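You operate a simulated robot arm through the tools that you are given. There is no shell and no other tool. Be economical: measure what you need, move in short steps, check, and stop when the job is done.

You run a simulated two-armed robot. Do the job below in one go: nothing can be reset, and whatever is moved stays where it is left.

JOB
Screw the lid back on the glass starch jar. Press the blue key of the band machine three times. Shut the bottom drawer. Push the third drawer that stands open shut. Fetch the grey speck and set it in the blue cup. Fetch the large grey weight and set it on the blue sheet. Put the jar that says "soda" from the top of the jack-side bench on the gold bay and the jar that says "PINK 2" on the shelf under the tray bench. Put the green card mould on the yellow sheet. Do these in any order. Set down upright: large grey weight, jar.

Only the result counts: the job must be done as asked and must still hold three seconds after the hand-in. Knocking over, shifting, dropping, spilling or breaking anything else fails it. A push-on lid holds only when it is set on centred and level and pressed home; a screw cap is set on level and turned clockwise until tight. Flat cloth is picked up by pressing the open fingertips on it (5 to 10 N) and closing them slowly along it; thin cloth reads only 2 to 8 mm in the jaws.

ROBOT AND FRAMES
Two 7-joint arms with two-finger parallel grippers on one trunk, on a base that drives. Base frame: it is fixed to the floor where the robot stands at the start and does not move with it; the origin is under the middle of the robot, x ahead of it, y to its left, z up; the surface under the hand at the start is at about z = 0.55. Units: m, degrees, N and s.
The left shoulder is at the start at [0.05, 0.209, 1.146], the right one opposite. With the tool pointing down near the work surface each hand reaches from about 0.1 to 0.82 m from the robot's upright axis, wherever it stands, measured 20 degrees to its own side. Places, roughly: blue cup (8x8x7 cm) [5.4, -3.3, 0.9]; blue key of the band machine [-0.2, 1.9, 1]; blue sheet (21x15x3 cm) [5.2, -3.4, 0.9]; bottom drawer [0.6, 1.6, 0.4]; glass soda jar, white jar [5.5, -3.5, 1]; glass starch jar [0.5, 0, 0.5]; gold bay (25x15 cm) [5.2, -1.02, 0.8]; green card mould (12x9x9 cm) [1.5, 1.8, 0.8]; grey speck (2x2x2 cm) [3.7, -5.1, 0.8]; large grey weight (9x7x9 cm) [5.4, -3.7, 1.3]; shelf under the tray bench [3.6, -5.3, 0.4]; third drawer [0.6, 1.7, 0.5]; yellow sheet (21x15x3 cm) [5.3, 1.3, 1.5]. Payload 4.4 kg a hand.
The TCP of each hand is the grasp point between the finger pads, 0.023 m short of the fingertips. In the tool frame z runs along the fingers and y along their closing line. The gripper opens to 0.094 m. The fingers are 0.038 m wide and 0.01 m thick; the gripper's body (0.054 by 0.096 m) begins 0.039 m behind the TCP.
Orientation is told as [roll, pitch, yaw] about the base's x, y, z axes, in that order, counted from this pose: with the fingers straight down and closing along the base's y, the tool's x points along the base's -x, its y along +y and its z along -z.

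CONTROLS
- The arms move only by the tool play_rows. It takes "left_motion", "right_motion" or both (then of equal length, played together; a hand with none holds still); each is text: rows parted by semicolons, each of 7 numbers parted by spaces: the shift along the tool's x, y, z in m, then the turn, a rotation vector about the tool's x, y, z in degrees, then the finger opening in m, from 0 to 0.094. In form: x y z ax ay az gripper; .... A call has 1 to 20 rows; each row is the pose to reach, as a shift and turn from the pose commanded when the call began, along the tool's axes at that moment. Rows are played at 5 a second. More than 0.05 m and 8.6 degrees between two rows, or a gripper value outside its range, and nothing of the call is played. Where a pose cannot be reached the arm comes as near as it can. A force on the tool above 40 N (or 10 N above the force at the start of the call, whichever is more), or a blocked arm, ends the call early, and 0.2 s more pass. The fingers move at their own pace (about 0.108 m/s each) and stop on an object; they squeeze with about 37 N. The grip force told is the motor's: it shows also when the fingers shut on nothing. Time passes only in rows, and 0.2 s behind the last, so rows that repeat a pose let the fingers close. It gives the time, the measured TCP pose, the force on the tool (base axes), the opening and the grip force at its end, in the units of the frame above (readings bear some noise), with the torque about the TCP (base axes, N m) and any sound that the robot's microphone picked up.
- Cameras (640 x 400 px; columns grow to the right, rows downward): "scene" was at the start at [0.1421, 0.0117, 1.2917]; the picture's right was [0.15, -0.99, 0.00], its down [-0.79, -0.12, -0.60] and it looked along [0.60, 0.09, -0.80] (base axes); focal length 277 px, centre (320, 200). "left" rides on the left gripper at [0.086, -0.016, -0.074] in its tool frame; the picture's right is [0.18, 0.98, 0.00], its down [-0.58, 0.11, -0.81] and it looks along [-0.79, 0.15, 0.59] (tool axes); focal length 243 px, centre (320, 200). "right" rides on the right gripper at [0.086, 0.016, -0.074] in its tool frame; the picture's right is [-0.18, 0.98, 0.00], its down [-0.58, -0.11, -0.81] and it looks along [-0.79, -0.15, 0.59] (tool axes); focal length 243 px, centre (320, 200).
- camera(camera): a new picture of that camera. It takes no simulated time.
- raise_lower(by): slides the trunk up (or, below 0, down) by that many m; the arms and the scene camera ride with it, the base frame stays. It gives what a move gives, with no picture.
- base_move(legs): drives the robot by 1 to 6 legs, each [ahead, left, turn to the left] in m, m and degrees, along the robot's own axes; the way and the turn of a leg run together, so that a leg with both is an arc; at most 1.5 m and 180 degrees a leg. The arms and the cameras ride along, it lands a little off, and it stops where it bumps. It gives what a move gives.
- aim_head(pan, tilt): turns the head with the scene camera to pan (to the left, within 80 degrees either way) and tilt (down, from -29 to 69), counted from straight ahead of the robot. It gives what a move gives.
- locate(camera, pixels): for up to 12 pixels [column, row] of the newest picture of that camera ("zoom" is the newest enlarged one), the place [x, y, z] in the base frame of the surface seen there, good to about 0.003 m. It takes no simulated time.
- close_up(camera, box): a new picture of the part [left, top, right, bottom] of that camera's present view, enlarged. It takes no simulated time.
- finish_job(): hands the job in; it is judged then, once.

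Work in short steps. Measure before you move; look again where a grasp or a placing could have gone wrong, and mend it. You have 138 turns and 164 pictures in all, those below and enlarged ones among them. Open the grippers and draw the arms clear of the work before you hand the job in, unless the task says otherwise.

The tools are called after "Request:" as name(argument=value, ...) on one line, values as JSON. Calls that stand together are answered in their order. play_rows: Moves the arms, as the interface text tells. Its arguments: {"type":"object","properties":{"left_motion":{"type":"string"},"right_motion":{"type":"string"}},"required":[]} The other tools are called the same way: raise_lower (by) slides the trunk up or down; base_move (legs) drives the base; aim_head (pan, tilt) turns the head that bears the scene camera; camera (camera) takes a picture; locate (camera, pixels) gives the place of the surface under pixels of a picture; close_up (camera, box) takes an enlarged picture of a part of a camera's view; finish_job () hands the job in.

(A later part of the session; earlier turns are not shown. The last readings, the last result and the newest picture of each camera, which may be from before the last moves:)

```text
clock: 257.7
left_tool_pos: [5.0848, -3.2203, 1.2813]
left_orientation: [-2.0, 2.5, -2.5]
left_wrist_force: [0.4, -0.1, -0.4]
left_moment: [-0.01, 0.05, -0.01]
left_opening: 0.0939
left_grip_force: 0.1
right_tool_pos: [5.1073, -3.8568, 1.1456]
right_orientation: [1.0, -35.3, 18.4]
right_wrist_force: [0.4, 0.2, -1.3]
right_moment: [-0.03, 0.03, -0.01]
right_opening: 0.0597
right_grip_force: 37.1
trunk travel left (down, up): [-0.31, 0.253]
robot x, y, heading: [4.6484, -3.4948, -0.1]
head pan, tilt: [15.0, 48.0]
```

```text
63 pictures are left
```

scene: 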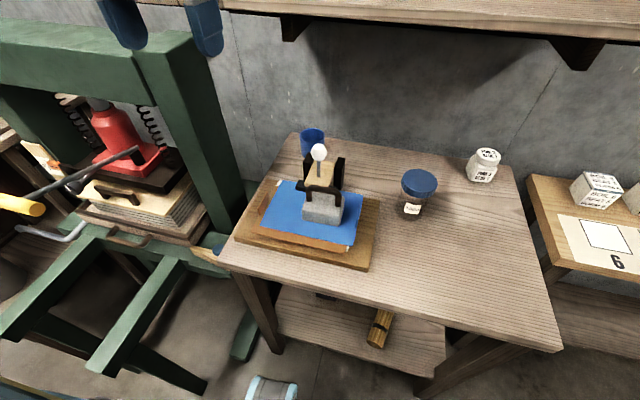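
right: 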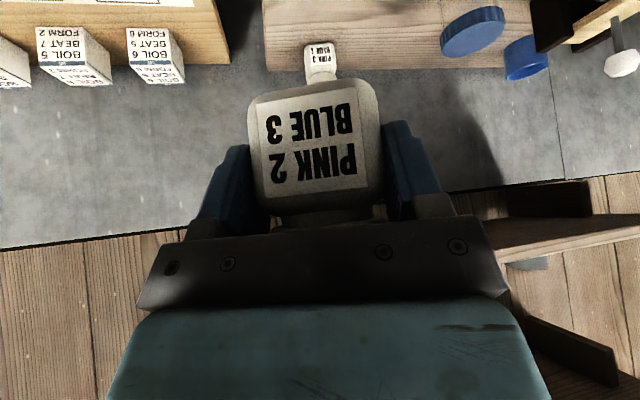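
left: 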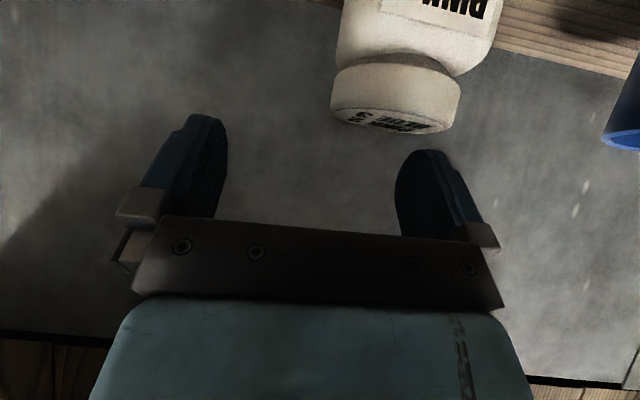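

PINK 2 is held upright. Now the left hand goes above the soda jar (lid centre ≈ (5.286, −3.577), top 0.95), levelled.

Request:
play_rows(left_motion="-0.0225 -0.0341 0.0194 -0.2 -0.25 -0.25 0.094; -0.0449 -0.0682 0.0389 -0.4 -0.5 -0.5 0.094; -0.0674 -0.1022 0.0583 -0.6 -0.75 -0.75 0.094; -0.0899 -0.1363 0.0777 -0.8 -1 -1 0.094; -0.1124 -0.1704 0.0972 -1 -1.25 -1.25 0.094; -0.1348 -0.2045 0.1166 -1.2 -1.5 -1.5 0.094; -0.1573 -0.2386 0.136 -1.4 -1.75 -1.75 0.094; -0.1798 -0.2726 0.1554 -1.6 -2 -2 0.094; -0.2022 -0.3067 0.1749 -1.8 -2.25 -2.25 0.094; -0.2247 -0.3408 0.1943 -2 -2.5 -2.5 0.094; -0.2247 -0.3408 0.1943 -2 -2.5 -2.5 0.094")

Request:
camera(camera="left")

Request:
locate(camera="left", pixels=[[325, 45], [280, 45], [370, 45], [325, 90], [325, 10], [325, 60]])

```text
clock: 260.3
left_tool_pos: [5.2575, -3.5688, 1.1096]
left_orientation: [-0.8, -1.8, -1.0]
left_wrist_force: [0.7, -0.5, -0.3]
left_moment: [-0.02, -0.01, 0.0]
left_opening: 0.0941
left_grip_force: 0.1
right_tool_pos: [5.0893, -3.8432, 1.1587]
right_orientation: [0.0, -36.2, 19.4]
right_wrist_force: [-0.4, -0.2, -1.8]
right_moment: [-0.05, 0.04, -0.04]
right_opening: 0.0597
right_grip_force: 37.2
trunk travel left (down, up): [-0.31, 0.253]
robot x, y, heading: [4.6443, -3.4929, 0.3]
head pan, tilt: [15.0, 48.0]
stopped in row 11 (left hand): the arm was blocked; the commanded pose is now the measured one
```

```text
62 pictures are left
```

left: 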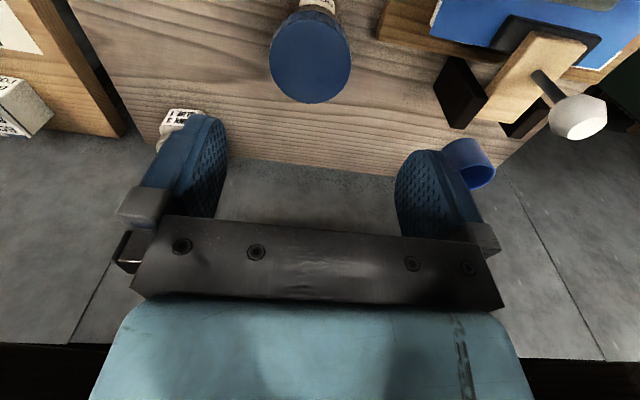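

```text
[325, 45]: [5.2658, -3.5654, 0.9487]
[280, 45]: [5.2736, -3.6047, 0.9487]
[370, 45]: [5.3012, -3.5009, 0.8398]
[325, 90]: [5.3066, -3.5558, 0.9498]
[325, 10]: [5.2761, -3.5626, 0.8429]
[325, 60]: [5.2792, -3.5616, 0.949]
```

The two arms touched, so I shift the base 0.12 m right to avoid the crossing, then re-aim the left hand.

Request:
base_move(legs=[[0, -0.13, 0]])

Request:
play_rows(left_motion="-0.009 0.04 0 0 0 0 0.094; -0.018 0.08 0 0 0 0 0.094; -0.024 0.122 0 -0.8 1.8 0 0.094; -0.024 0.122 0.02 -0.8 1.8 0 0.094; -0.024 0.122 0.02 -0.8 1.8 0 0.094")

Request:
camera(camera="left")

Request:
locate(camera="left", pixels=[[320, 45], [320, 20], [320, 80], [300, 50], [350, 50]])

```text
clock: 261.1
left_tool_pos: [5.2575, -3.5786, 1.1061]
left_orientation: [-0.8, -1.8, -1.7]
left_wrist_force: [-0.8, 0.2, 0.7]
left_moment: [0.03, 0.03, 0.0]
left_opening: 0.0941
left_grip_force: 0.1
right_tool_pos: [5.095, -3.8508, 1.1542]
right_orientation: [0.4, -35.9, 19.4]
right_wrist_force: [-0.5, -0.4, -1.1]
right_moment: [-0.03, 0.0, 0.01]
right_opening: 0.0595
right_grip_force: 37.1
trunk travel left (down, up): [-0.31, 0.253]
robot x, y, heading: [4.6417, -3.4947, 0.4]
head pan, tilt: [15.0, 48.0]
stopped in leg 1: the robot was blocked; the commanded pose is now the measured one
```

```text
clock: 262.5
left_tool_pos: [5.2599, -3.4999, 1.1066]
left_orientation: [-0.6, -2.6, -6.3]
left_wrist_force: [-0.9, 0.4, 0.0]
left_moment: [-0.04, -0.02, -0.01]
left_opening: 0.0939
left_grip_force: 0.1
right_tool_pos: [5.083, -3.8594, 1.1562]
right_orientation: [0.5, -36.4, 18.8]
right_wrist_force: [-0.6, 2.0, -1.2]
right_moment: [-0.06, 0.07, -0.07]
right_opening: 0.0597
right_grip_force: 37.2
trunk travel left (down, up): [-0.31, 0.253]
robot x, y, heading: [4.6396, -3.496, -0.2]
head pan, tilt: [15.0, 48.0]
stopped in row 5 (left hand): the arm was blocked; the commanded pose is now the measured one
```

```text
61 pictures are left
```

left: 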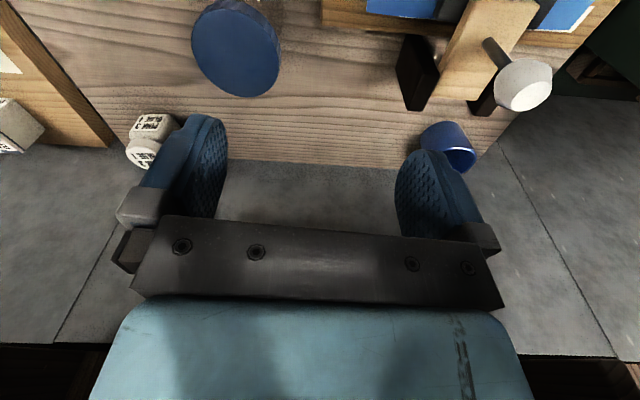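

```text
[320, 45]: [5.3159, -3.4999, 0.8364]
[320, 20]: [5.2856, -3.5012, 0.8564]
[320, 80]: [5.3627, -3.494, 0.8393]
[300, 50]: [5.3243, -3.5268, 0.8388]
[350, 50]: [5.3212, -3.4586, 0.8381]
```

Something blocks both ways; I look left and right at the elbows.

Request:
aim_head(pan=55, tilt=25)

Request:
camera(camera="scene")

Request:
aim_head(pan=-45, tilt=35)

Request:
camera(camera="scene")

```text
clock: 263.6
left_tool_pos: [5.2589, -3.4979, 1.1063]
left_orientation: [-0.1, -2.4, -5.7]
left_wrist_force: [0.1, -0.5, 0.7]
left_moment: [-0.02, -0.01, -0.02]
left_opening: 0.0941
left_grip_force: 0.0
right_tool_pos: [5.0828, -3.8645, 1.1559]
right_orientation: [1.0, -36.7, 18.7]
right_wrist_force: [0.4, -0.5, -1.6]
right_moment: [-0.01, 0.03, -0.03]
right_opening: 0.0599
right_grip_force: 36.9
trunk travel left (down, up): [-0.31, 0.253]
robot x, y, heading: [4.6444, -3.4975, 0.2]
head pan, tilt: [55.0, 25.0]
```

```text
60 pictures are left
```

scene: 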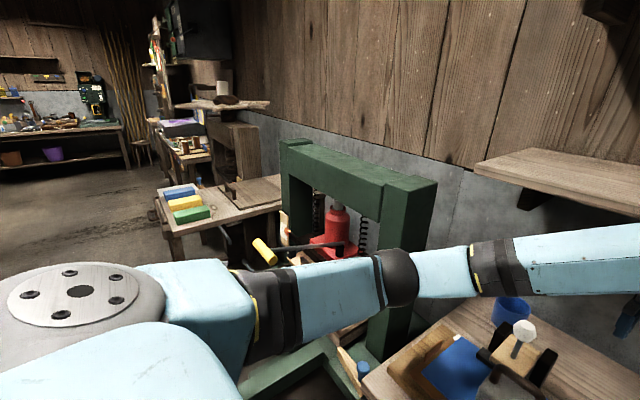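

```text
clock: 265.4
left_tool_pos: [5.2597, -3.4968, 1.105]
left_orientation: [-0.2, -2.5, -5.6]
left_wrist_force: [0.4, 0.1, 0.3]
left_moment: [0.0, 0.01, 0.0]
left_opening: 0.0936
left_grip_force: 0.0
right_tool_pos: [5.0838, -3.8628, 1.1548]
right_orientation: [0.9, -36.7, 18.7]
right_wrist_force: [-0.6, 0.3, -2.2]
right_moment: [0.0, 0.01, 0.02]
right_opening: 0.0594
right_grip_force: 37.3
trunk travel left (down, up): [-0.31, 0.253]
robot x, y, heading: [4.6438, -3.4987, 0.2]
head pan, tilt: [-45.0, 35.0]
```

```text
59 pictures are left
```

scene: 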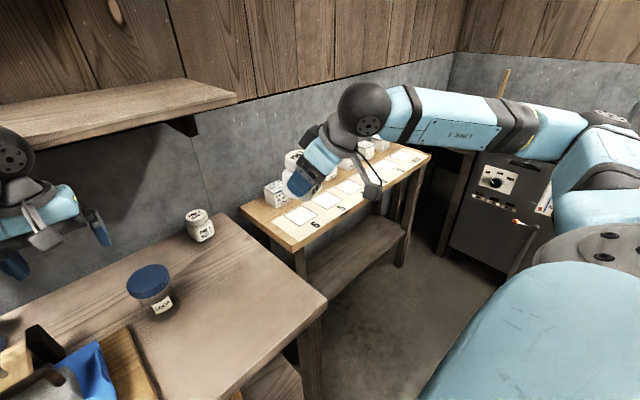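

The left elbow rests against the press post. I back off, shift right 0.13, and return, keeping the hands high.

Request:
base_move(legs=[[-0.2, 0, 0], [0, -0.14, 0], [0.17, 0, 0]])

Request:
aim_head(pan=5, tilt=45)

Request:
camera(camera="scene")

Request:
camera(camera="left")

```text
clock: 269.5
left_tool_pos: [5.2545, -3.6251, 1.0871]
left_orientation: [-0.3, -0.5, -4.4]
left_wrist_force: [-0.7, -0.7, -0.4]
left_moment: [-0.01, 0.01, 0.02]
left_opening: 0.0941
left_grip_force: 0.1
right_tool_pos: [5.071, -3.9987, 1.1466]
right_orientation: [0.9, -35.4, 18.6]
right_wrist_force: [-0.5, -0.8, -1.2]
right_moment: [-0.03, 0.01, -0.01]
right_opening: 0.0597
right_grip_force: 37.0
trunk travel left (down, up): [-0.31, 0.253]
robot x, y, heading: [4.6158, -3.6366, 0.1]
head pan, tilt: [-45.0, 35.0]
```

```text
clock: 270.7
left_tool_pos: [5.255, -3.6244, 1.0869]
left_orientation: [-0.3, -0.6, -4.5]
left_wrist_force: [0.1, -0.7, -0.1]
left_moment: [-0.02, 0.02, 0.03]
left_opening: 0.0942
left_grip_force: 0.0
right_tool_pos: [5.0708, -3.9985, 1.1456]
right_orientation: [0.9, -35.5, 18.5]
right_wrist_force: [-0.7, -1.0, -1.4]
right_moment: [-0.03, 0.01, -0.03]
right_opening: 0.0597
right_grip_force: 36.9
trunk travel left (down, up): [-0.31, 0.253]
robot x, y, heading: [4.6123, -3.633, -0.1]
head pan, tilt: [5.0, 45.0]
```

```text
58 pictures are left
```

scene: 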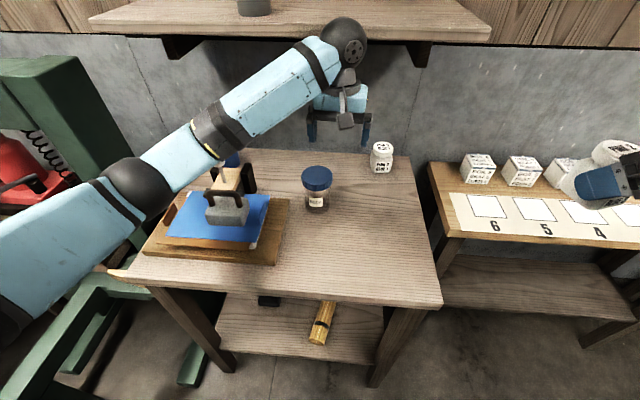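

```text
57 pictures are left
```

left: 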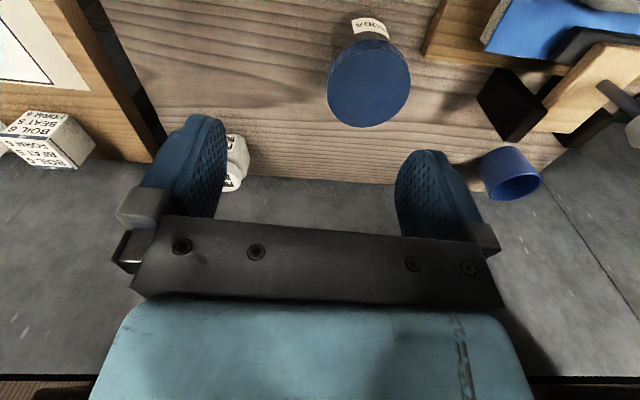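

Free now. I measure the lid with the left camera: centre ≈ (368,82).

Request:
locate(camera="left", pixels=[[368, 82], [331, 82], [406, 82], [368, 45], [368, 122], [350, 60]])

```text
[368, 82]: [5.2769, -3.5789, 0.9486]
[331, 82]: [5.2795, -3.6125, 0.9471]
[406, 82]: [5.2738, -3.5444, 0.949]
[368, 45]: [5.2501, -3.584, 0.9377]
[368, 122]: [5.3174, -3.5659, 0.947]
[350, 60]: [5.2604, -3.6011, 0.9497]
```

Target (5.281, −3.577). I align at height, lower to z≈0.938 and close on the lid.

Request:
play_rows(left_motion="-0.011 0.025 0 0 0 0 0.094; -0.0222 0.0493 0.01 0 0 0 0.094; -0.0222 0.0493 0.05 0 0 0 0.094; -0.0222 0.0493 0.09 0 0 0 0.094; -0.0222 0.0493 0.12 0 0 0 0.094; -0.0222 0.0493 0.149 0 0 0 0.094; -0.0222 0.0493 0.149 0 0 0 0.094; -0.0222 0.0493 0.149 0 0 0 0.06; -0.0222 0.0493 0.149 0 0 0 0.06; -0.0222 0.0493 0.149 0 0 0 0.06; -0.0222 0.0493 0.129 0 0 0 0.06; -0.0222 0.0493 0.089 0 0 0 0.06; -0.0222 0.0493 0.049 0 0 0 0.06; -0.0222 0.0493 0.009 0 0 0 0.06; -0.0222 0.0493 -0.031 0 0 0 0.06; -0.0222 0.0493 -0.071 0 0 0 0.06")

Request:
camera(camera="scene")

```text
clock: 274.2
left_tool_pos: [5.2547, -3.5782, 1.0502]
left_orientation: [0.4, 9.3, -4.9]
left_wrist_force: [-0.2, -0.3, -0.8]
left_moment: [0.0, 0.03, 0.02]
left_opening: 0.0754
left_grip_force: 37.0
right_tool_pos: [5.0728, -3.9972, 1.1487]
right_orientation: [1.1, -35.3, 18.8]
right_wrist_force: [1.3, -0.4, -1.0]
right_moment: [0.02, 0.02, 0.04]
right_opening: 0.0598
right_grip_force: 37.0
trunk travel left (down, up): [-0.31, 0.253]
robot x, y, heading: [4.6114, -3.6368, 0.3]
head pan, tilt: [5.0, 45.0]
stopped in row 16 (left hand): the arm was blocked; the commanded pose is now the measured one
```

```text
56 pictures are left
```

scene: 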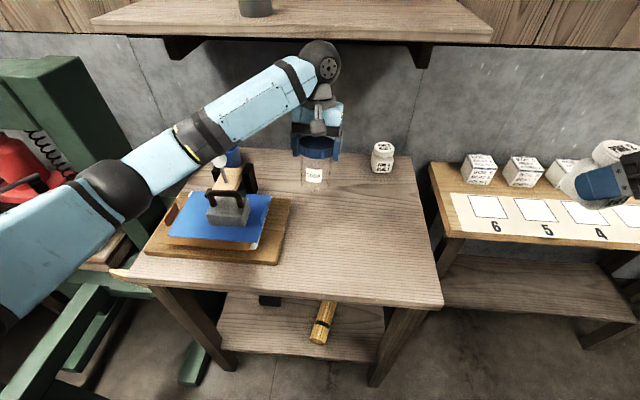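

The soda jar is lifted; the wrist met the weight shelf above. I lower 3 cm, back the base away, and then level and raise the hand.

Request:
play_rows(left_motion="0 0 0.015 0 -3 0 0.06; 0 0 0.03 0 -6 0 0.06; 0 0 0.03 0 -9 0 0.06")

Request:
base_move(legs=[[-0.4, 0, 0]])

Request:
play_rows(left_motion="0.04 0 -0.02 0 0 0 0.06; 0.08 0 -0.04 0 0 0 0.06; 0.12 0 -0.06 0 0 0 0.06; 0.15 0 -0.08 0 0 0 0.06; 0.17 0.03 -0.1 0 0 0 0.06; 0.19 0.06 -0.12 0 0 0 0.06; 0.19 0.09 -0.14 0 0 0 0.06", right_motion="0 0 0 0 0 0 0.03; 0 0 0 0 0 0 0.03; 0 0 0 0 0 0 0.03; 0 0 0 0 0 0 0.03; 0 0 0 0 0 0 0.03; 0 0 0 0 0 0 0.03; 0 0 0 0 0 0 0.03")

Request:
camera(camera="scene")

```text
clock: 275.0
left_tool_pos: [5.2513, -3.578, 1.0216]
left_orientation: [0.2, -0.1, -4.8]
left_wrist_force: [-0.1, -0.1, -1.8]
left_moment: [0.0, 0.02, 0.01]
left_opening: 0.0756
left_grip_force: 37.1
right_tool_pos: [5.0722, -3.9968, 1.146]
right_orientation: [1.1, -35.4, 18.7]
right_wrist_force: [-0.8, 0.6, -1.6]
right_moment: [0.03, 0.01, 0.02]
right_opening: 0.0597
right_grip_force: 36.7
trunk travel left (down, up): [-0.31, 0.253]
robot x, y, heading: [4.6102, -3.6386, 0.4]
head pan, tilt: [5.0, 45.0]
```

```text
clock: 277.5
left_tool_pos: [4.8559, -3.5806, 1.0214]
left_orientation: [0.2, 0.1, -4.9]
left_wrist_force: [-0.5, -0.4, -2.5]
left_moment: [-0.03, 0.01, -0.02]
left_opening: 0.0756
left_grip_force: 36.7
right_tool_pos: [4.6777, -4.0, 1.146]
right_orientation: [1.2, -35.3, 18.7]
right_wrist_force: [0.1, 0.0, -1.5]
right_moment: [-0.06, 0.04, 0.02]
right_opening: 0.0597
right_grip_force: 36.5
trunk travel left (down, up): [-0.31, 0.253]
robot x, y, heading: [4.2173, -3.636, 0.1]
head pan, tilt: [5.0, 45.0]
```

```text
clock: 279.1
left_tool_pos: [4.6739, -3.4728, 1.1621]
left_orientation: [0.3, 0.0, -4.9]
left_wrist_force: [0.1, 0.6, -1.3]
left_moment: [0.02, -0.01, -0.03]
left_opening: 0.0757
left_grip_force: 37.2
right_tool_pos: [4.6767, -3.9986, 1.148]
right_orientation: [0.9, -35.3, 18.6]
right_wrist_force: [0.4, 1.0, -0.9]
right_moment: [0.0, 0.05, -0.02]
right_opening: 0.0596
right_grip_force: 37.0
trunk travel left (down, up): [-0.31, 0.253]
robot x, y, heading: [4.2139, -3.6388, 0.1]
head pan, tilt: [5.0, 45.0]
```

```text
55 pictures are left
```

scene: 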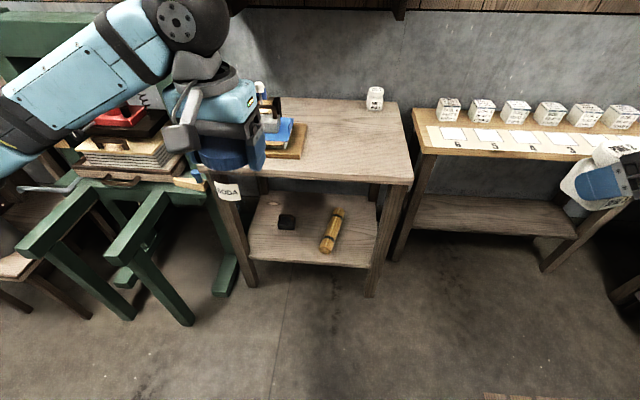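

Both jars are held. I turn right to face the tray bench (−y), and look.

Request:
base_move(legs=[[0, 0, -90], [0.2, -0.4, 0]])

Request:
aim_head(pan=0, tilt=35)

Request:
camera(camera="scene")

```text
clock: 286.9
left_tool_pos: [3.9865, -4.2963, 1.1627]
left_orientation: [0.3, 0.0, -94.8]
left_wrist_force: [0.2, -0.9, -1.6]
left_moment: [-0.02, 0.01, -0.01]
left_opening: 0.0752
left_grip_force: 37.4
right_tool_pos: [3.4615, -4.3015, 1.1462]
right_orientation: [1.2, -35.3, -71.2]
right_wrist_force: [0.1, 0.5, -2.3]
right_moment: [0.05, 0.0, 0.03]
right_opening: 0.0594
right_grip_force: 36.8
trunk travel left (down, up): [-0.31, 0.253]
robot x, y, heading: [3.8218, -3.8392, -89.9]
head pan, tilt: [5.0, 45.0]
```

```text
clock: 287.6
left_tool_pos: [3.986, -4.2974, 1.163]
left_orientation: [0.3, -0.1, -94.7]
left_wrist_force: [0.0, 0.8, -1.9]
left_moment: [0.03, 0.02, 0.01]
left_opening: 0.0751
left_grip_force: 37.0
right_tool_pos: [3.4603, -4.3, 1.1464]
right_orientation: [1.0, -35.4, -71.2]
right_wrist_force: [-0.1, 1.1, -2.3]
right_moment: [0.05, 0.01, 0.02]
right_opening: 0.0598
right_grip_force: 37.1
trunk travel left (down, up): [-0.31, 0.253]
robot x, y, heading: [3.8164, -3.8409, -89.4]
head pan, tilt: [0.0, 35.0]
```

```text
54 pictures are left
```

scene: 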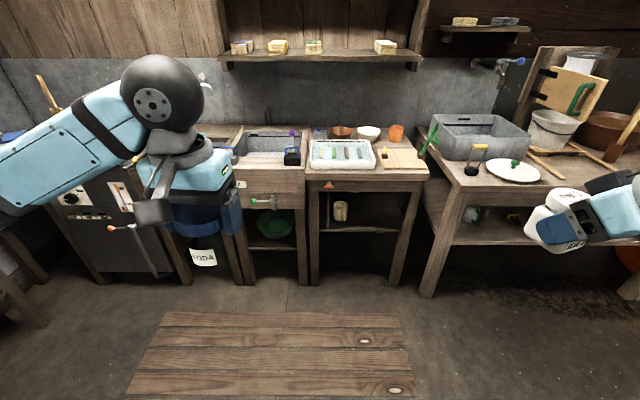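

The tray bench is in the middle (tray at (343,153)), shelf beneath with a thing at (340,210). I enlarge and measure.

Request:
close_up(camera="scene", box=[285, 110, 445, 240])

Request:
locate(camera="scene", pixels=[[325, 186], [425, 180], [320, 230], [405, 230], [360, 225], [370, 228], [340, 212], [365, 190], [200, 315], [300, 390], [360, 180], [395, 215]])

```text
3.08 times, centred on (365, 175) of scene
```

zoom: 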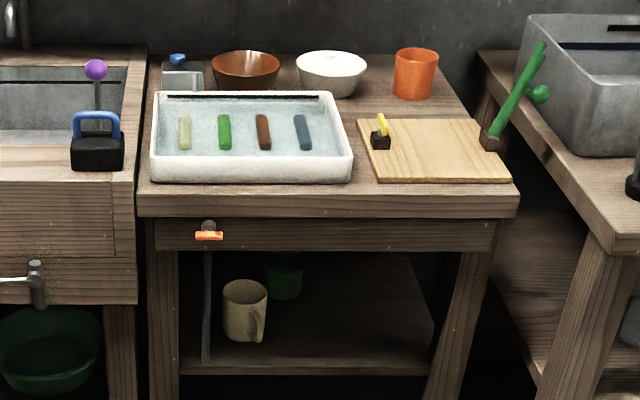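

```text
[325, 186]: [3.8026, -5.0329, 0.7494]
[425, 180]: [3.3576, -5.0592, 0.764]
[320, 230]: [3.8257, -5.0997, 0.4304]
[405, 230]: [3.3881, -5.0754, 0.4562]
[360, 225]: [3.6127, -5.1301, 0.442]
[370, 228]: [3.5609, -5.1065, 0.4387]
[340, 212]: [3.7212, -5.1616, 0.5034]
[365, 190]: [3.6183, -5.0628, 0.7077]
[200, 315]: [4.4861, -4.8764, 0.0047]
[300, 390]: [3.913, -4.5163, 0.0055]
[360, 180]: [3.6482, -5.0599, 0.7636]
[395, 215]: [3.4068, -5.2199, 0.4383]
```

The shelf (z≈0.44, front y≈−5.10, opening up to ≈0.66) is free at x 3.43–3.62. I lower the trunk, draw the left hand (soda) up and back, align the right hand straight to the bench and add 15° tilt for the low opening.

Request:
raise_lower(by=-0.3)

Request:
play_rows(right_motion="-0.0064 0.0237 0.0045 2.6 0 3.75 0.03; -0.0128 0.0475 0.009 5.3 0 7.5 0.03; -0.0192 0.0712 0.0136 8 0 11.2 0.03; -0.0256 0.0949 0.0182 10.6 0 15 0.03; -0.0256 0.0949 0.0182 10.6 0 15 0.03", left_motion="0.02 0 -0.04 0 0 0 0.06; 0.04 0 -0.08 0 0 0 0.06; 0.06 0 -0.12 0 0 0 0.06; 0.08 0 -0.16 0 0 0 0.06; 0.1 0 -0.2 0 0 0 0.06")

Request:
play_rows(right_motion="0 0 0 0 -5 0 0.03; 0 0 0 0 -10 0 0.03; 0 0 0 0 -15 0 0.03; 0 0 0 0 -15 0 0.03")

```text
clock: 290.6
left_tool_pos: [3.9878, -4.2965, 0.8636]
left_orientation: [0.2, 0.1, -94.9]
left_wrist_force: [0.2, -0.3, -2.0]
left_moment: [0.03, -0.01, 0.02]
left_opening: 0.0756
left_grip_force: 37.2
right_tool_pos: [3.4619, -4.3009, 0.8457]
right_orientation: [1.2, -35.2, -71.3]
right_wrist_force: [0.0, -0.3, -1.7]
right_moment: [0.01, 0.02, 0.0]
right_opening: 0.0596
right_grip_force: 36.8
trunk travel left (down, up): [-0.01, 0.553]
robot x, y, heading: [3.8201, -3.8396, -89.5]
head pan, tilt: [0.0, 35.0]
```

```text
clock: 291.9
left_tool_pos: [3.9945, -4.1965, 1.0624]
left_orientation: [0.3, 0.0, -94.8]
left_wrist_force: [-0.2, -0.4, -2.5]
left_moment: [0.03, 0.02, -0.03]
left_opening: 0.0754
left_grip_force: 36.6
right_tool_pos: [3.5598, -4.2998, 0.8481]
right_orientation: [1.2, -35.1, -89.6]
right_wrist_force: [1.4, 0.6, -1.5]
right_moment: [0.07, -0.01, 0.03]
right_opening: 0.0597
right_grip_force: 36.9
trunk travel left (down, up): [-0.01, 0.553]
robot x, y, heading: [3.8236, -3.8392, -89.6]
head pan, tilt: [0.0, 35.0]
```

```text
clock: 292.9
left_tool_pos: [3.9937, -4.1969, 1.0622]
left_orientation: [0.1, 0.1, -94.8]
left_wrist_force: [-0.2, -0.5, -1.4]
left_moment: [-0.01, 0.0, 0.0]
left_opening: 0.0754
left_grip_force: 36.7
right_tool_pos: [3.5619, -4.3076, 0.8471]
right_orientation: [1.3, -49.9, -90.1]
right_wrist_force: [0.0, 0.7, -2.1]
right_moment: [0.04, 0.04, 0.02]
right_opening: 0.06
right_grip_force: 37.1
right hand out of reach, approached as far as the arm can: row 3, 4
trunk travel left (down, up): [-0.01, 0.553]
robot x, y, heading: [3.8195, -3.8376, -90.0]
head pan, tilt: [0.0, 35.0]
```

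I extend the right hand forward 0.2 and down to z≈0.52, then drive toward the bench leaving 10 cm, and check.

Request:
play_rows(right_motion="-0.031 0 0.038 0 0 0 0.03; -0.062 0 0.076 0 0 0 0.03; -0.0935 0 0.114 0 0 0 0.03; -0.1245 0 0.15 0 0 0 0.03; -0.09 0 0.182 0 0 0 0.03; -0.055 0 0.212 0 0 0 0.03; -0.02 0 0.242 0 0 0 0.03; 0.015 0 0.272 0 0 0 0.03; 0.05 0 0.302 0 0 0 0.03; 0.085 0 0.333 0 0 0 0.03; 0.124 0 0.3654 0 0 0 0.03; 0.124 0 0.3654 0 0 0 0.03")

Request:
base_move(legs=[[0.5, -0.042, 0]])

Request:
aim_head(pan=-20, tilt=45)

Request:
camera(camera="scene")

Request:
camera(camera="right")

```text
refused: row 11 steps farther than a row can; nothing moved
```

```text
clock: 295.8
left_tool_pos: [3.9574, -4.6975, 1.0623]
left_orientation: [0.3, 0.0, -94.6]
left_wrist_force: [0.3, -0.2, -1.7]
left_moment: [0.01, 0.02, 0.01]
left_opening: 0.0751
left_grip_force: 36.6
right_tool_pos: [3.5262, -4.8101, 0.8471]
right_orientation: [1.3, -49.8, -89.6]
right_wrist_force: [0.1, -0.4, -1.8]
right_moment: [0.01, 0.0, -0.04]
right_opening: 0.0597
right_grip_force: 36.9
trunk travel left (down, up): [-0.01, 0.553]
robot x, y, heading: [3.7792, -4.3412, -89.1]
head pan, tilt: [0.0, 35.0]
```

```text
clock: 296.6
left_tool_pos: [3.9576, -4.6973, 1.0614]
left_orientation: [0.3, -0.1, -94.6]
left_wrist_force: [0.0, -0.2, -1.6]
left_moment: [0.0, 0.01, -0.05]
left_opening: 0.0751
left_grip_force: 37.2
right_tool_pos: [3.5253, -4.8097, 0.8484]
right_orientation: [1.3, -50.0, -89.6]
right_wrist_force: [-0.5, 0.2, -2.0]
right_moment: [0.01, -0.01, 0.01]
right_opening: 0.0599
right_grip_force: 37.2
trunk travel left (down, up): [-0.01, 0.553]
robot x, y, heading: [3.7796, -4.3393, -89.5]
head pan, tilt: [-20.0, 45.0]
```

```text
52 pictures are left
```

scene: 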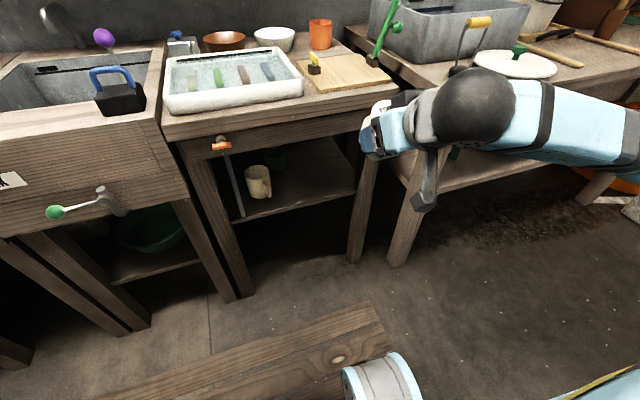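

```text
51 pictures are left
```

right: 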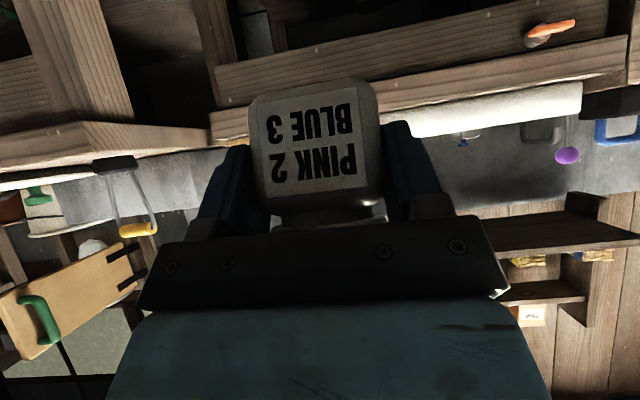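

The last rows were refused, but the drive went. I now lower the right hand (forward 8 cm, down 33 cm) in valid steps and drive 0.13 m closer.

Request:
play_rows(right_motion="0.0252 0 0.0342 0 0 0 0.03; 0.0504 0 0.0684 0 0 0 0.03; 0.0755 0 0.1026 0 0 0 0.03; 0.1007 0 0.1368 0 0 0 0.03; 0.1259 0 0.1709 0 0 0 0.03; 0.151 0 0.2051 0 0 0 0.03; 0.1762 0 0.2393 0 0 0 0.03; 0.2014 0 0.2735 0 0 0 0.03; 0.2014 0 0.2735 0 0 0 0.03")

Request:
base_move(legs=[[0.13, 0, 0]])

Request:
camera(camera="scene")

Request:
camera(camera="right")

```text
clock: 298.6
left_tool_pos: [3.9583, -4.6972, 1.0624]
left_orientation: [0.2, 0.0, -94.5]
left_wrist_force: [0.0, -0.2, -1.6]
left_moment: [-0.03, -0.02, 0.01]
left_opening: 0.0752
left_grip_force: 37.0
right_tool_pos: [3.5051, -4.8703, 0.6548]
right_orientation: [1.4, -49.4, -89.7]
right_wrist_force: [0.3, 0.0, -2.3]
right_moment: [0.05, -0.02, 0.01]
right_opening: 0.0598
right_grip_force: 36.8
right hand out of reach, approached as far as the arm can: row 5, 6, 7, 8, 9
trunk travel left (down, up): [-0.01, 0.553]
robot x, y, heading: [3.7805, -4.3416, -89.4]
head pan, tilt: [-20.0, 45.0]
```

```text
clock: 299.9
left_tool_pos: [3.9586, -4.8273, 1.0607]
left_orientation: [0.3, 0.1, -94.5]
left_wrist_force: [-0.1, 0.1, -2.0]
left_moment: [0.04, 0.0, -0.02]
left_opening: 0.075
left_grip_force: 37.1
right_tool_pos: [3.5064, -4.999, 0.6544]
right_orientation: [1.4, -49.5, -89.7]
right_wrist_force: [-0.6, 0.2, -1.7]
right_moment: [0.01, -0.04, -0.02]
right_opening: 0.0595
right_grip_force: 37.5
trunk travel left (down, up): [-0.01, 0.553]
robot x, y, heading: [3.7812, -4.4708, -89.7]
head pan, tilt: [-20.0, 45.0]
```

```text
50 pictures are left
```

scene: 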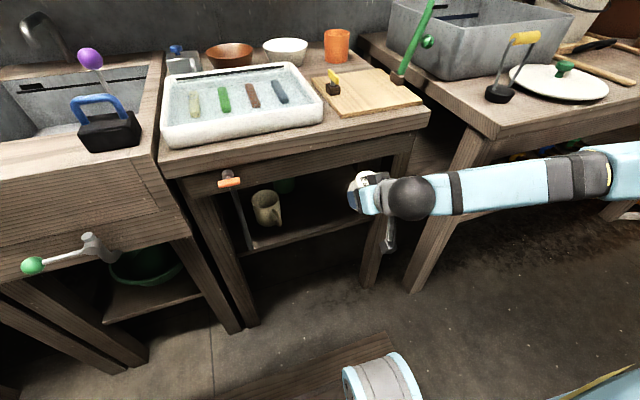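

```text
49 pictures are left
```

right: 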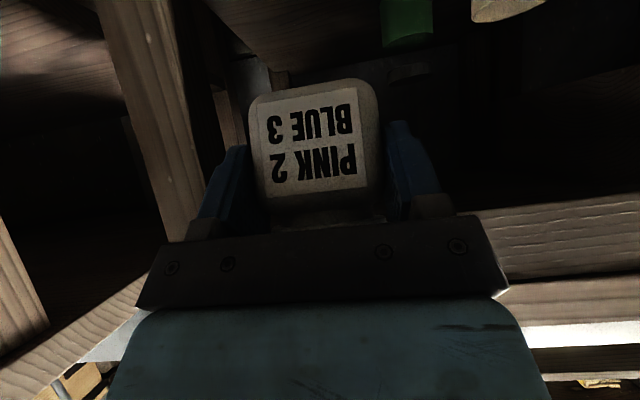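

The arm is too folded there. I back the base 0.2 m and extend the hand forward and down instead.

Request:
base_move(legs=[[-0.2, 0.02, 0]])

Request:
play_rows(right_motion="-0.0244 0 0.0285 0 0 0 0.03; -0.0488 0 0.057 0 0 0 0.03; -0.0731 0 0.0855 0 0 0 0.03; -0.0975 0 0.114 0 0 0 0.03; -0.062 0 0.1443 0 0 0 0.03; -0.0265 0 0.1746 0 0 0 0.03; 0.009 0 0.205 0 0 0 0.03; 0.009 0 0.205 0 0 0 0.03")

Request:
aim_head(pan=-18, tilt=38)

Request:
camera(camera="scene")

```text
clock: 301.5
left_tool_pos: [3.9765, -4.6249, 1.062]
left_orientation: [0.2, 0.0, -94.7]
left_wrist_force: [-0.1, 0.3, -2.1]
left_moment: [0.01, 0.01, 0.0]
left_opening: 0.0752
left_grip_force: 36.9
right_tool_pos: [3.5242, -4.7965, 0.6567]
right_orientation: [1.5, -49.4, -89.9]
right_wrist_force: [0.1, 0.9, -1.7]
right_moment: [0.03, 0.02, 0.03]
right_opening: 0.0598
right_grip_force: 37.1
trunk travel left (down, up): [-0.01, 0.553]
robot x, y, heading: [3.8002, -4.2676, -89.7]
head pan, tilt: [-20.0, 45.0]
```

```text
clock: 303.3
left_tool_pos: [3.9756, -4.626, 1.0621]
left_orientation: [0.2, -0.1, -94.7]
left_wrist_force: [-0.1, 0.1, -2.0]
left_moment: [0.02, 0.03, 0.02]
left_opening: 0.075
left_grip_force: 37.4
right_tool_pos: [3.5289, -4.948, 0.5515]
right_orientation: [1.3, -49.3, -89.8]
right_wrist_force: [0.7, 0.7, -1.9]
right_moment: [0.06, 0.02, 0.0]
right_opening: 0.0595
right_grip_force: 36.7
right hand out of reach, approached as far as the arm can: row 7, 8
trunk travel left (down, up): [-0.01, 0.553]
robot x, y, heading: [3.7995, -4.2721, -89.5]
head pan, tilt: [-20.0, 45.0]
```

```text
clock: 304.0
left_tool_pos: [3.977, -4.6254, 1.0619]
left_orientation: [0.3, 0.0, -94.7]
left_wrist_force: [0.3, 0.0, -1.5]
left_moment: [0.02, 0.0, 0.01]
left_opening: 0.0752
left_grip_force: 37.1
right_tool_pos: [3.5287, -4.9486, 0.5513]
right_orientation: [1.3, -49.2, -89.9]
right_wrist_force: [0.0, 0.1, -2.8]
right_moment: [0.05, -0.01, -0.03]
right_opening: 0.0597
right_grip_force: 37.5
trunk travel left (down, up): [-0.01, 0.553]
robot x, y, heading: [3.8008, -4.2692, -89.7]
head pan, tilt: [-18.0, 38.0]
```

```text
48 pictures are left
```

scene: 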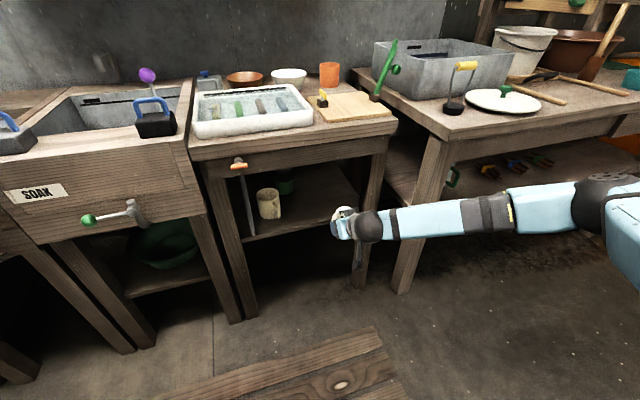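

I extend the arm further forward and lower, and measure the apron underside and shelf edge.

Request:
locate(camera="scene", pixels=[[300, 168], [310, 172], [325, 165], [310, 225], [325, 218], [290, 225], [370, 200], [300, 150]])

Request:
play_rows(right_motion="-0.0292 0 0.0342 0 0 0 0.03; -0.0585 0 0.0684 0 0 0 0.03; -0.0206 0 0.101 0 0 0 0.03; -0.0206 0 0.101 0 0 0 0.03")

```text
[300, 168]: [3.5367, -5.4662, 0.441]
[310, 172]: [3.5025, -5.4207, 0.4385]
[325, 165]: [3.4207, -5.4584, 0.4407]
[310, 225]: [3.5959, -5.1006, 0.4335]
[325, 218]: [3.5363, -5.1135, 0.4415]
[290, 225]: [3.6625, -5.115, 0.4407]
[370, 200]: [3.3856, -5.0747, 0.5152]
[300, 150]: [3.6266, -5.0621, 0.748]
```

```text
clock: 305.0
left_tool_pos: [3.9773, -4.6258, 1.0612]
left_orientation: [0.4, 0.0, -94.7]
left_wrist_force: [0.7, 0.2, -2.1]
left_moment: [0.04, -0.01, -0.03]
left_opening: 0.0754
left_grip_force: 36.8
right_tool_pos: [3.532, -5.0371, 0.501]
right_orientation: [1.3, -49.5, -89.8]
right_wrist_force: [0.0, -0.4, -1.5]
right_moment: [0.05, -0.02, 0.0]
right_opening: 0.0593
right_grip_force: 37.2
trunk travel left (down, up): [-0.01, 0.553]
robot x, y, heading: [3.8021, -4.2717, -89.6]
head pan, tilt: [-18.0, 38.0]
```

Reached z 0.501 at y −5.037. I raise 1 cm, drive in 0.115 m, and look.

Request:
play_rows(right_motion="-0.0077 0 -0.0064 0 0 0 0.03; -0.0077 0 -0.0064 0 0 0 0.03")

Request:
base_move(legs=[[0.115, 0, 0]])

Request:
close_up(camera="scene", box=[230, 120, 430, 260])

Request:
camera(camera="right")

```text
clock: 305.6
left_tool_pos: [3.9755, -4.6255, 1.062]
left_orientation: [0.4, 0.0, -94.7]
left_wrist_force: [0.4, 0.3, -1.9]
left_moment: [-0.01, -0.01, 0.01]
left_opening: 0.0752
left_grip_force: 36.5
right_tool_pos: [3.5309, -5.0371, 0.511]
right_orientation: [1.3, -49.5, -89.9]
right_wrist_force: [0.0, 0.1, -1.3]
right_moment: [0.05, 0.02, 0.02]
right_opening: 0.0598
right_grip_force: 37.0
trunk travel left (down, up): [-0.01, 0.553]
robot x, y, heading: [3.8011, -4.2656, -89.3]
head pan, tilt: [-18.0, 38.0]
```

```text
clock: 306.8
left_tool_pos: [3.9765, -4.7405, 1.0614]
left_orientation: [0.3, 0.0, -94.7]
left_wrist_force: [-0.1, 0.1, -2.9]
left_moment: [0.04, 0.02, 0.05]
left_opening: 0.0754
left_grip_force: 36.8
right_tool_pos: [3.5317, -5.1522, 0.5101]
right_orientation: [1.4, -49.5, -89.9]
right_wrist_force: [0.1, 1.1, -2.1]
right_moment: [0.02, -0.01, -0.01]
right_opening: 0.0598
right_grip_force: 37.0
trunk travel left (down, up): [-0.01, 0.553]
robot x, y, heading: [3.8012, -4.383, -89.6]
head pan, tilt: [-18.0, 38.0]
```

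```text
2.86 times, centred on (330, 190) of scene
```

zoom: 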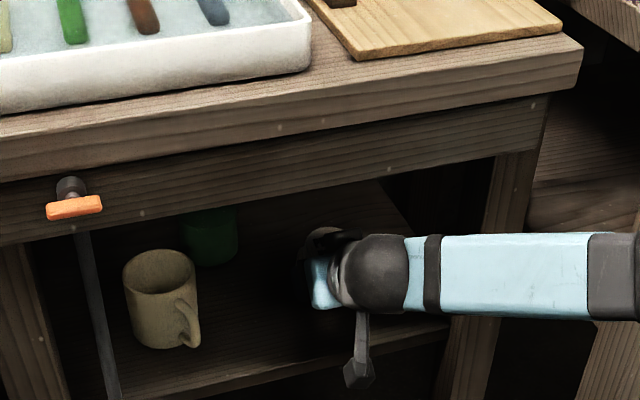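

```text
46 pictures are left
```

right: 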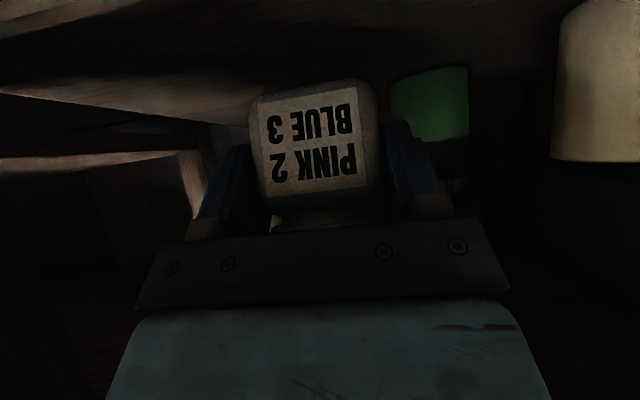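

The jar is inside over the shelf. I lower it to the shelf, pressing it flat, then open gently.

Request:
play_rows(right_motion="0.0076 0 0.0065 0 0 0 0.03; 0.0122 0 0.0104 0 0 0 0.03; 0.0152 0 0.013 0 0 0 0.03; 0.0167 0 0.0143 0 0 0 0.03; 0.0182 0 0.0156 0 0 0 0.03; 0.0198 0 0.0169 0 0 0 0.03; 0.0198 0 0.0169 0 0 0 0.03")

Request:
play_rows(right_motion="0 0 0 0 0 0 0.061; 0 0 0 0 0 0 0.063; 0 0 0 0 0 0 0.066; 0 0 0 0 0 0 0.07; 0 0 0 0 0 0 0.08; 0 0 0 0 0 0 0.09; 0 0 0 0 0 0 0.09")

Request:
camera(camera="right")

```text
clock: 308.4
left_tool_pos: [3.9776, -4.7393, 1.0623]
left_orientation: [0.1, -0.1, -94.6]
left_wrist_force: [0.8, -0.4, -2.4]
left_moment: [0.01, -0.03, -0.04]
left_opening: 0.075
left_grip_force: 36.9
right_tool_pos: [3.5324, -5.1527, 0.4868]
right_orientation: [1.4, -49.5, -89.9]
right_wrist_force: [-1.0, 0.4, 5.2]
right_moment: [0.09, 0.22, 0.01]
right_opening: 0.0595
right_grip_force: 37.0
trunk travel left (down, up): [-0.01, 0.553]
robot x, y, heading: [3.802, -4.382, -89.8]
head pan, tilt: [-18.0, 38.0]
```

```text
clock: 310.0
left_tool_pos: [3.9772, -4.7393, 1.0622]
left_orientation: [0.3, 0.0, -94.7]
left_wrist_force: [0.1, 0.0, -1.2]
left_moment: [0.0, 0.02, 0.0]
left_opening: 0.0746
left_grip_force: 37.0
right_tool_pos: [3.5332, -5.1507, 0.485]
right_orientation: [1.5, -49.5, -89.9]
right_wrist_force: [-0.5, 0.0, 0.3]
right_moment: [-0.02, 0.01, 0.0]
right_opening: 0.0896
right_grip_force: 0.0
trunk travel left (down, up): [-0.01, 0.553]
robot x, y, heading: [3.8014, -4.3854, -89.5]
head pan, tilt: [-18.0, 38.0]
```

```text
45 pictures are left
```

right: 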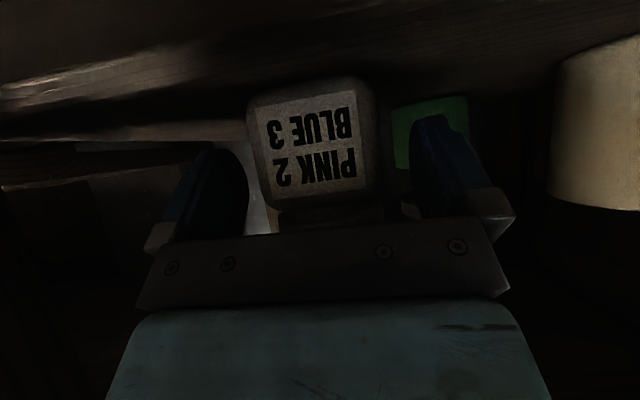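

PINK 2 stands free. I back out, raise the trunk, and look at the tray bench top for the grey speck.

Request:
base_move(legs=[[-0.32, 0, 0]])

Request:
close_up(camera="scene", box=[240, 110, 440, 240])

Request:
raise_lower(by=0.35)

Request:
aim_head(pan=0, tilt=38)

Request:
close_up(camera="scene", box=[240, 80, 440, 200])

Request:
camera(camera="scene")

```text
clock: 312.1
left_tool_pos: [3.9743, -4.4228, 1.061]
left_orientation: [0.2, 0.0, -94.8]
left_wrist_force: [0.3, 0.0, -1.9]
left_moment: [0.01, -0.02, 0.0]
left_opening: 0.0748
left_grip_force: 36.9
right_tool_pos: [3.5287, -4.8342, 0.4856]
right_orientation: [1.4, -49.4, -90.1]
right_wrist_force: [0.1, 0.3, 0.2]
right_moment: [-0.01, 0.01, 0.02]
right_opening: 0.0902
right_grip_force: 0.0
trunk travel left (down, up): [-0.01, 0.553]
robot x, y, heading: [3.8012, -4.0649, -89.9]
head pan, tilt: [-18.0, 38.0]
```

```text
3.08 times, centred on (340, 175) of scene
```

zoom: 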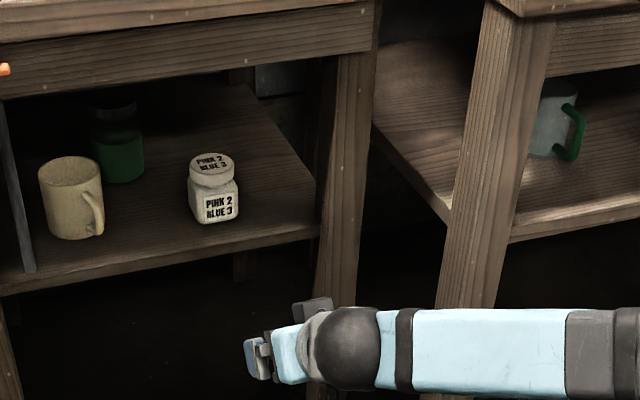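

```text
clock: 315.6
left_tool_pos: [3.9748, -4.4237, 1.411]
left_orientation: [0.3, 0.0, -94.9]
left_wrist_force: [0.5, 0.2, -1.5]
left_moment: [0.02, -0.01, 0.0]
left_opening: 0.075
left_grip_force: 36.9
right_tool_pos: [3.5288, -4.8341, 0.835]
right_orientation: [1.4, -49.6, -90.1]
right_wrist_force: [-0.4, -0.3, -0.2]
right_moment: [0.0, -0.01, 0.04]
right_opening: 0.09
right_grip_force: 0.1
trunk travel left (down, up): [-0.36, 0.203]
robot x, y, heading: [3.8012, -4.0686, -89.7]
head pan, tilt: [-18.0, 38.0]
```

```text
clock: 316.4
left_tool_pos: [3.9754, -4.4246, 1.4122]
left_orientation: [0.2, -0.1, -94.9]
left_wrist_force: [0.6, -0.6, -1.5]
left_moment: [0.03, 0.0, -0.01]
left_opening: 0.0751
left_grip_force: 36.9
right_tool_pos: [3.529, -4.8347, 0.8363]
right_orientation: [1.4, -49.5, -90.0]
right_wrist_force: [-0.6, -0.1, -0.1]
right_moment: [0.0, -0.05, -0.03]
right_opening: 0.0901
right_grip_force: 0.0
trunk travel left (down, up): [-0.36, 0.203]
robot x, y, heading: [3.7984, -4.062, -89.6]
head pan, tilt: [0.0, 38.0]
```

```text
3.20 times, centred on (340, 140) of scene
```

zoom: 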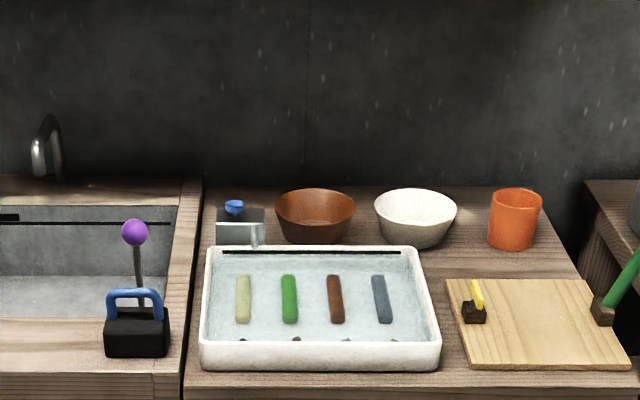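

```text
42 pictures are left
```

scene: 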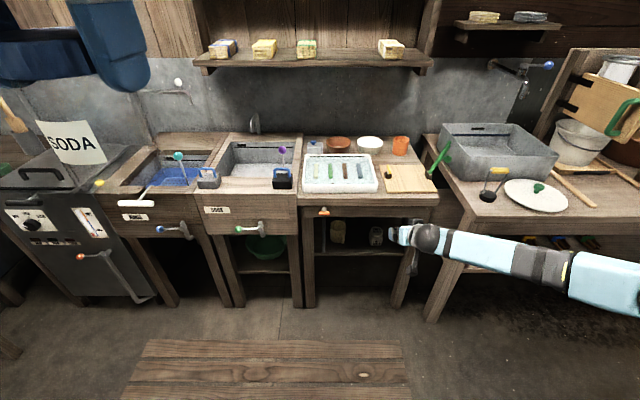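

PINK 2 stands on the shelf. In the tray, small specks lie behind the front wall, a grey one near (346,340) of the zoom. I raise the trunk further, drive closer, and look down into the tray.

Request:
raise_lower(by=0.2)

Request:
base_move(legs=[[0.38, 0, 0]])

Request:
aim_head(pan=-8, tilt=55)

Request:
camera(camera="scene")

Request:
close_up(camera="scene", box=[250, 120, 400, 220])

```text
clock: 318.5
left_tool_pos: [3.9745, -4.4235, 1.613]
left_orientation: [0.3, -0.1, -94.9]
left_wrist_force: [-0.3, 0.1, -2.3]
left_moment: [0.02, 0.0, 0.01]
left_opening: 0.0747
left_grip_force: 36.8
right_tool_pos: [3.5291, -4.8349, 1.0348]
right_orientation: [1.4, -49.5, -90.1]
right_wrist_force: [0.3, 0.3, 0.3]
right_moment: [0.02, -0.03, 0.0]
right_opening: 0.0903
right_grip_force: 0.1
trunk travel left (down, up): [-0.56, 0.003]
robot x, y, heading: [3.8003, -4.0646, -89.7]
head pan, tilt: [0.0, 38.0]
```

```text
clock: 320.9
left_tool_pos: [3.9777, -4.7997, 1.6123]
left_orientation: [0.3, -0.2, -94.8]
left_wrist_force: [0.5, 0.3, -1.8]
left_moment: [-0.01, 0.02, 0.04]
left_opening: 0.0752
left_grip_force: 36.9
right_tool_pos: [3.5336, -5.212, 1.0364]
right_orientation: [1.3, -49.7, -89.9]
right_wrist_force: [0.0, 0.0, 0.3]
right_moment: [-0.02, 0.01, 0.0]
right_opening: 0.09
right_grip_force: 0.0
trunk travel left (down, up): [-0.56, 0.003]
robot x, y, heading: [3.8032, -4.4438, -89.8]
head pan, tilt: [0.0, 38.0]
```

```text
clock: 321.7
left_tool_pos: [3.9785, -4.8017, 1.6122]
left_orientation: [0.3, 0.0, -94.7]
left_wrist_force: [-0.6, 0.0, -1.7]
left_moment: [-0.02, -0.03, 0.01]
left_opening: 0.075
left_grip_force: 37.0
right_tool_pos: [3.5337, -5.2138, 1.0344]
right_orientation: [1.4, -49.5, -89.8]
right_wrist_force: [-0.5, 0.1, 0.0]
right_moment: [-0.01, -0.01, 0.0]
right_opening: 0.0901
right_grip_force: 0.1
trunk travel left (down, up): [-0.56, 0.003]
robot x, y, heading: [3.8039, -4.4416, -89.9]
head pan, tilt: [-8.0, 55.0]
```

```text
41 pictures are left
```

scene: 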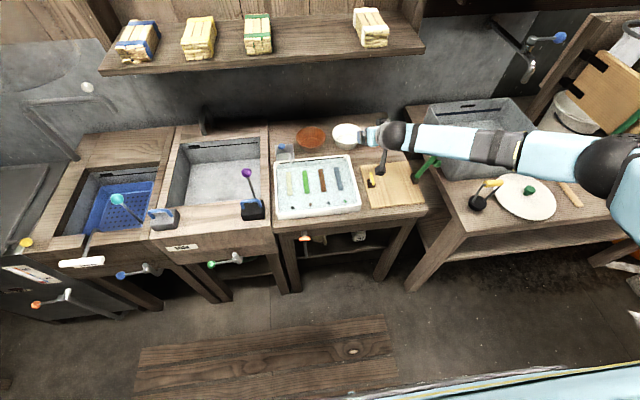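

```text
4.00 times, centred on (325, 170) of scene
```

zoom: 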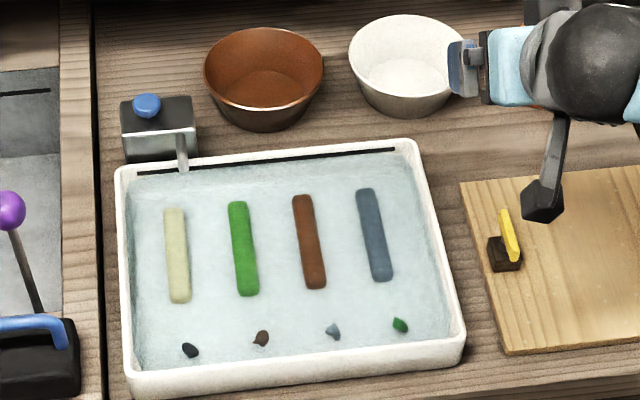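

The grey speck is at zoom (332,330). I measure it, its surroundings and the tray wall.

Request:
locate(camera="zoom", pixels=[[332, 328], [336, 333], [326, 330], [333, 322], [300, 320], [332, 352], [332, 375], [262, 338], [400, 324], [372, 270], [310, 280], [332, 342]])

Request:
play_rows(right_motion="0 0 -0.03 0 8 0 0.05; 0 0 -0.06 0 16 0 0.05; 0 0 -0.06 0 24 0 0.05; 0 0 -0.06 0 32 0 0.05; 0 0 -0.06 0 40 0 0.05; 0 0 -0.06 0 45 0 0.05; 0 0 -0.06 0 49.5 0 0.05")

```text
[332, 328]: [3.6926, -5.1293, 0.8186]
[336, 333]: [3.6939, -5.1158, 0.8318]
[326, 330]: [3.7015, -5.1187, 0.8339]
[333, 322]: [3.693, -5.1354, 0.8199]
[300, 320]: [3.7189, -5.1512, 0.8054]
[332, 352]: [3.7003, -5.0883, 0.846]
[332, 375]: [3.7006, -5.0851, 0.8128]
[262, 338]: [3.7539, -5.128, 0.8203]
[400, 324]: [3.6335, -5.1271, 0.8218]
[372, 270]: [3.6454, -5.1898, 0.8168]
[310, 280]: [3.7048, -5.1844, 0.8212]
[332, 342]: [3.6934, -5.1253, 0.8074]
```

```text
clock: 323.3
left_tool_pos: [3.9776, -4.8026, 1.6128]
left_orientation: [0.1, 0.1, -94.8]
left_wrist_force: [-0.2, -0.4, -1.6]
left_moment: [0.01, -0.01, -0.01]
left_opening: 0.0748
left_grip_force: 37.2
right_tool_pos: [3.5321, -5.1677, 1.0753]
right_orientation: [0.9, 0.1, -88.8]
right_wrist_force: [-0.3, -0.3, 0.2]
right_moment: [0.03, 0.04, -0.01]
right_opening: 0.0499
right_grip_force: 0.0
trunk travel left (down, up): [-0.56, 0.003]
robot x, y, heading: [3.8014, -4.4459, -89.3]
head pan, tilt: [-8.0, 55.0]
```

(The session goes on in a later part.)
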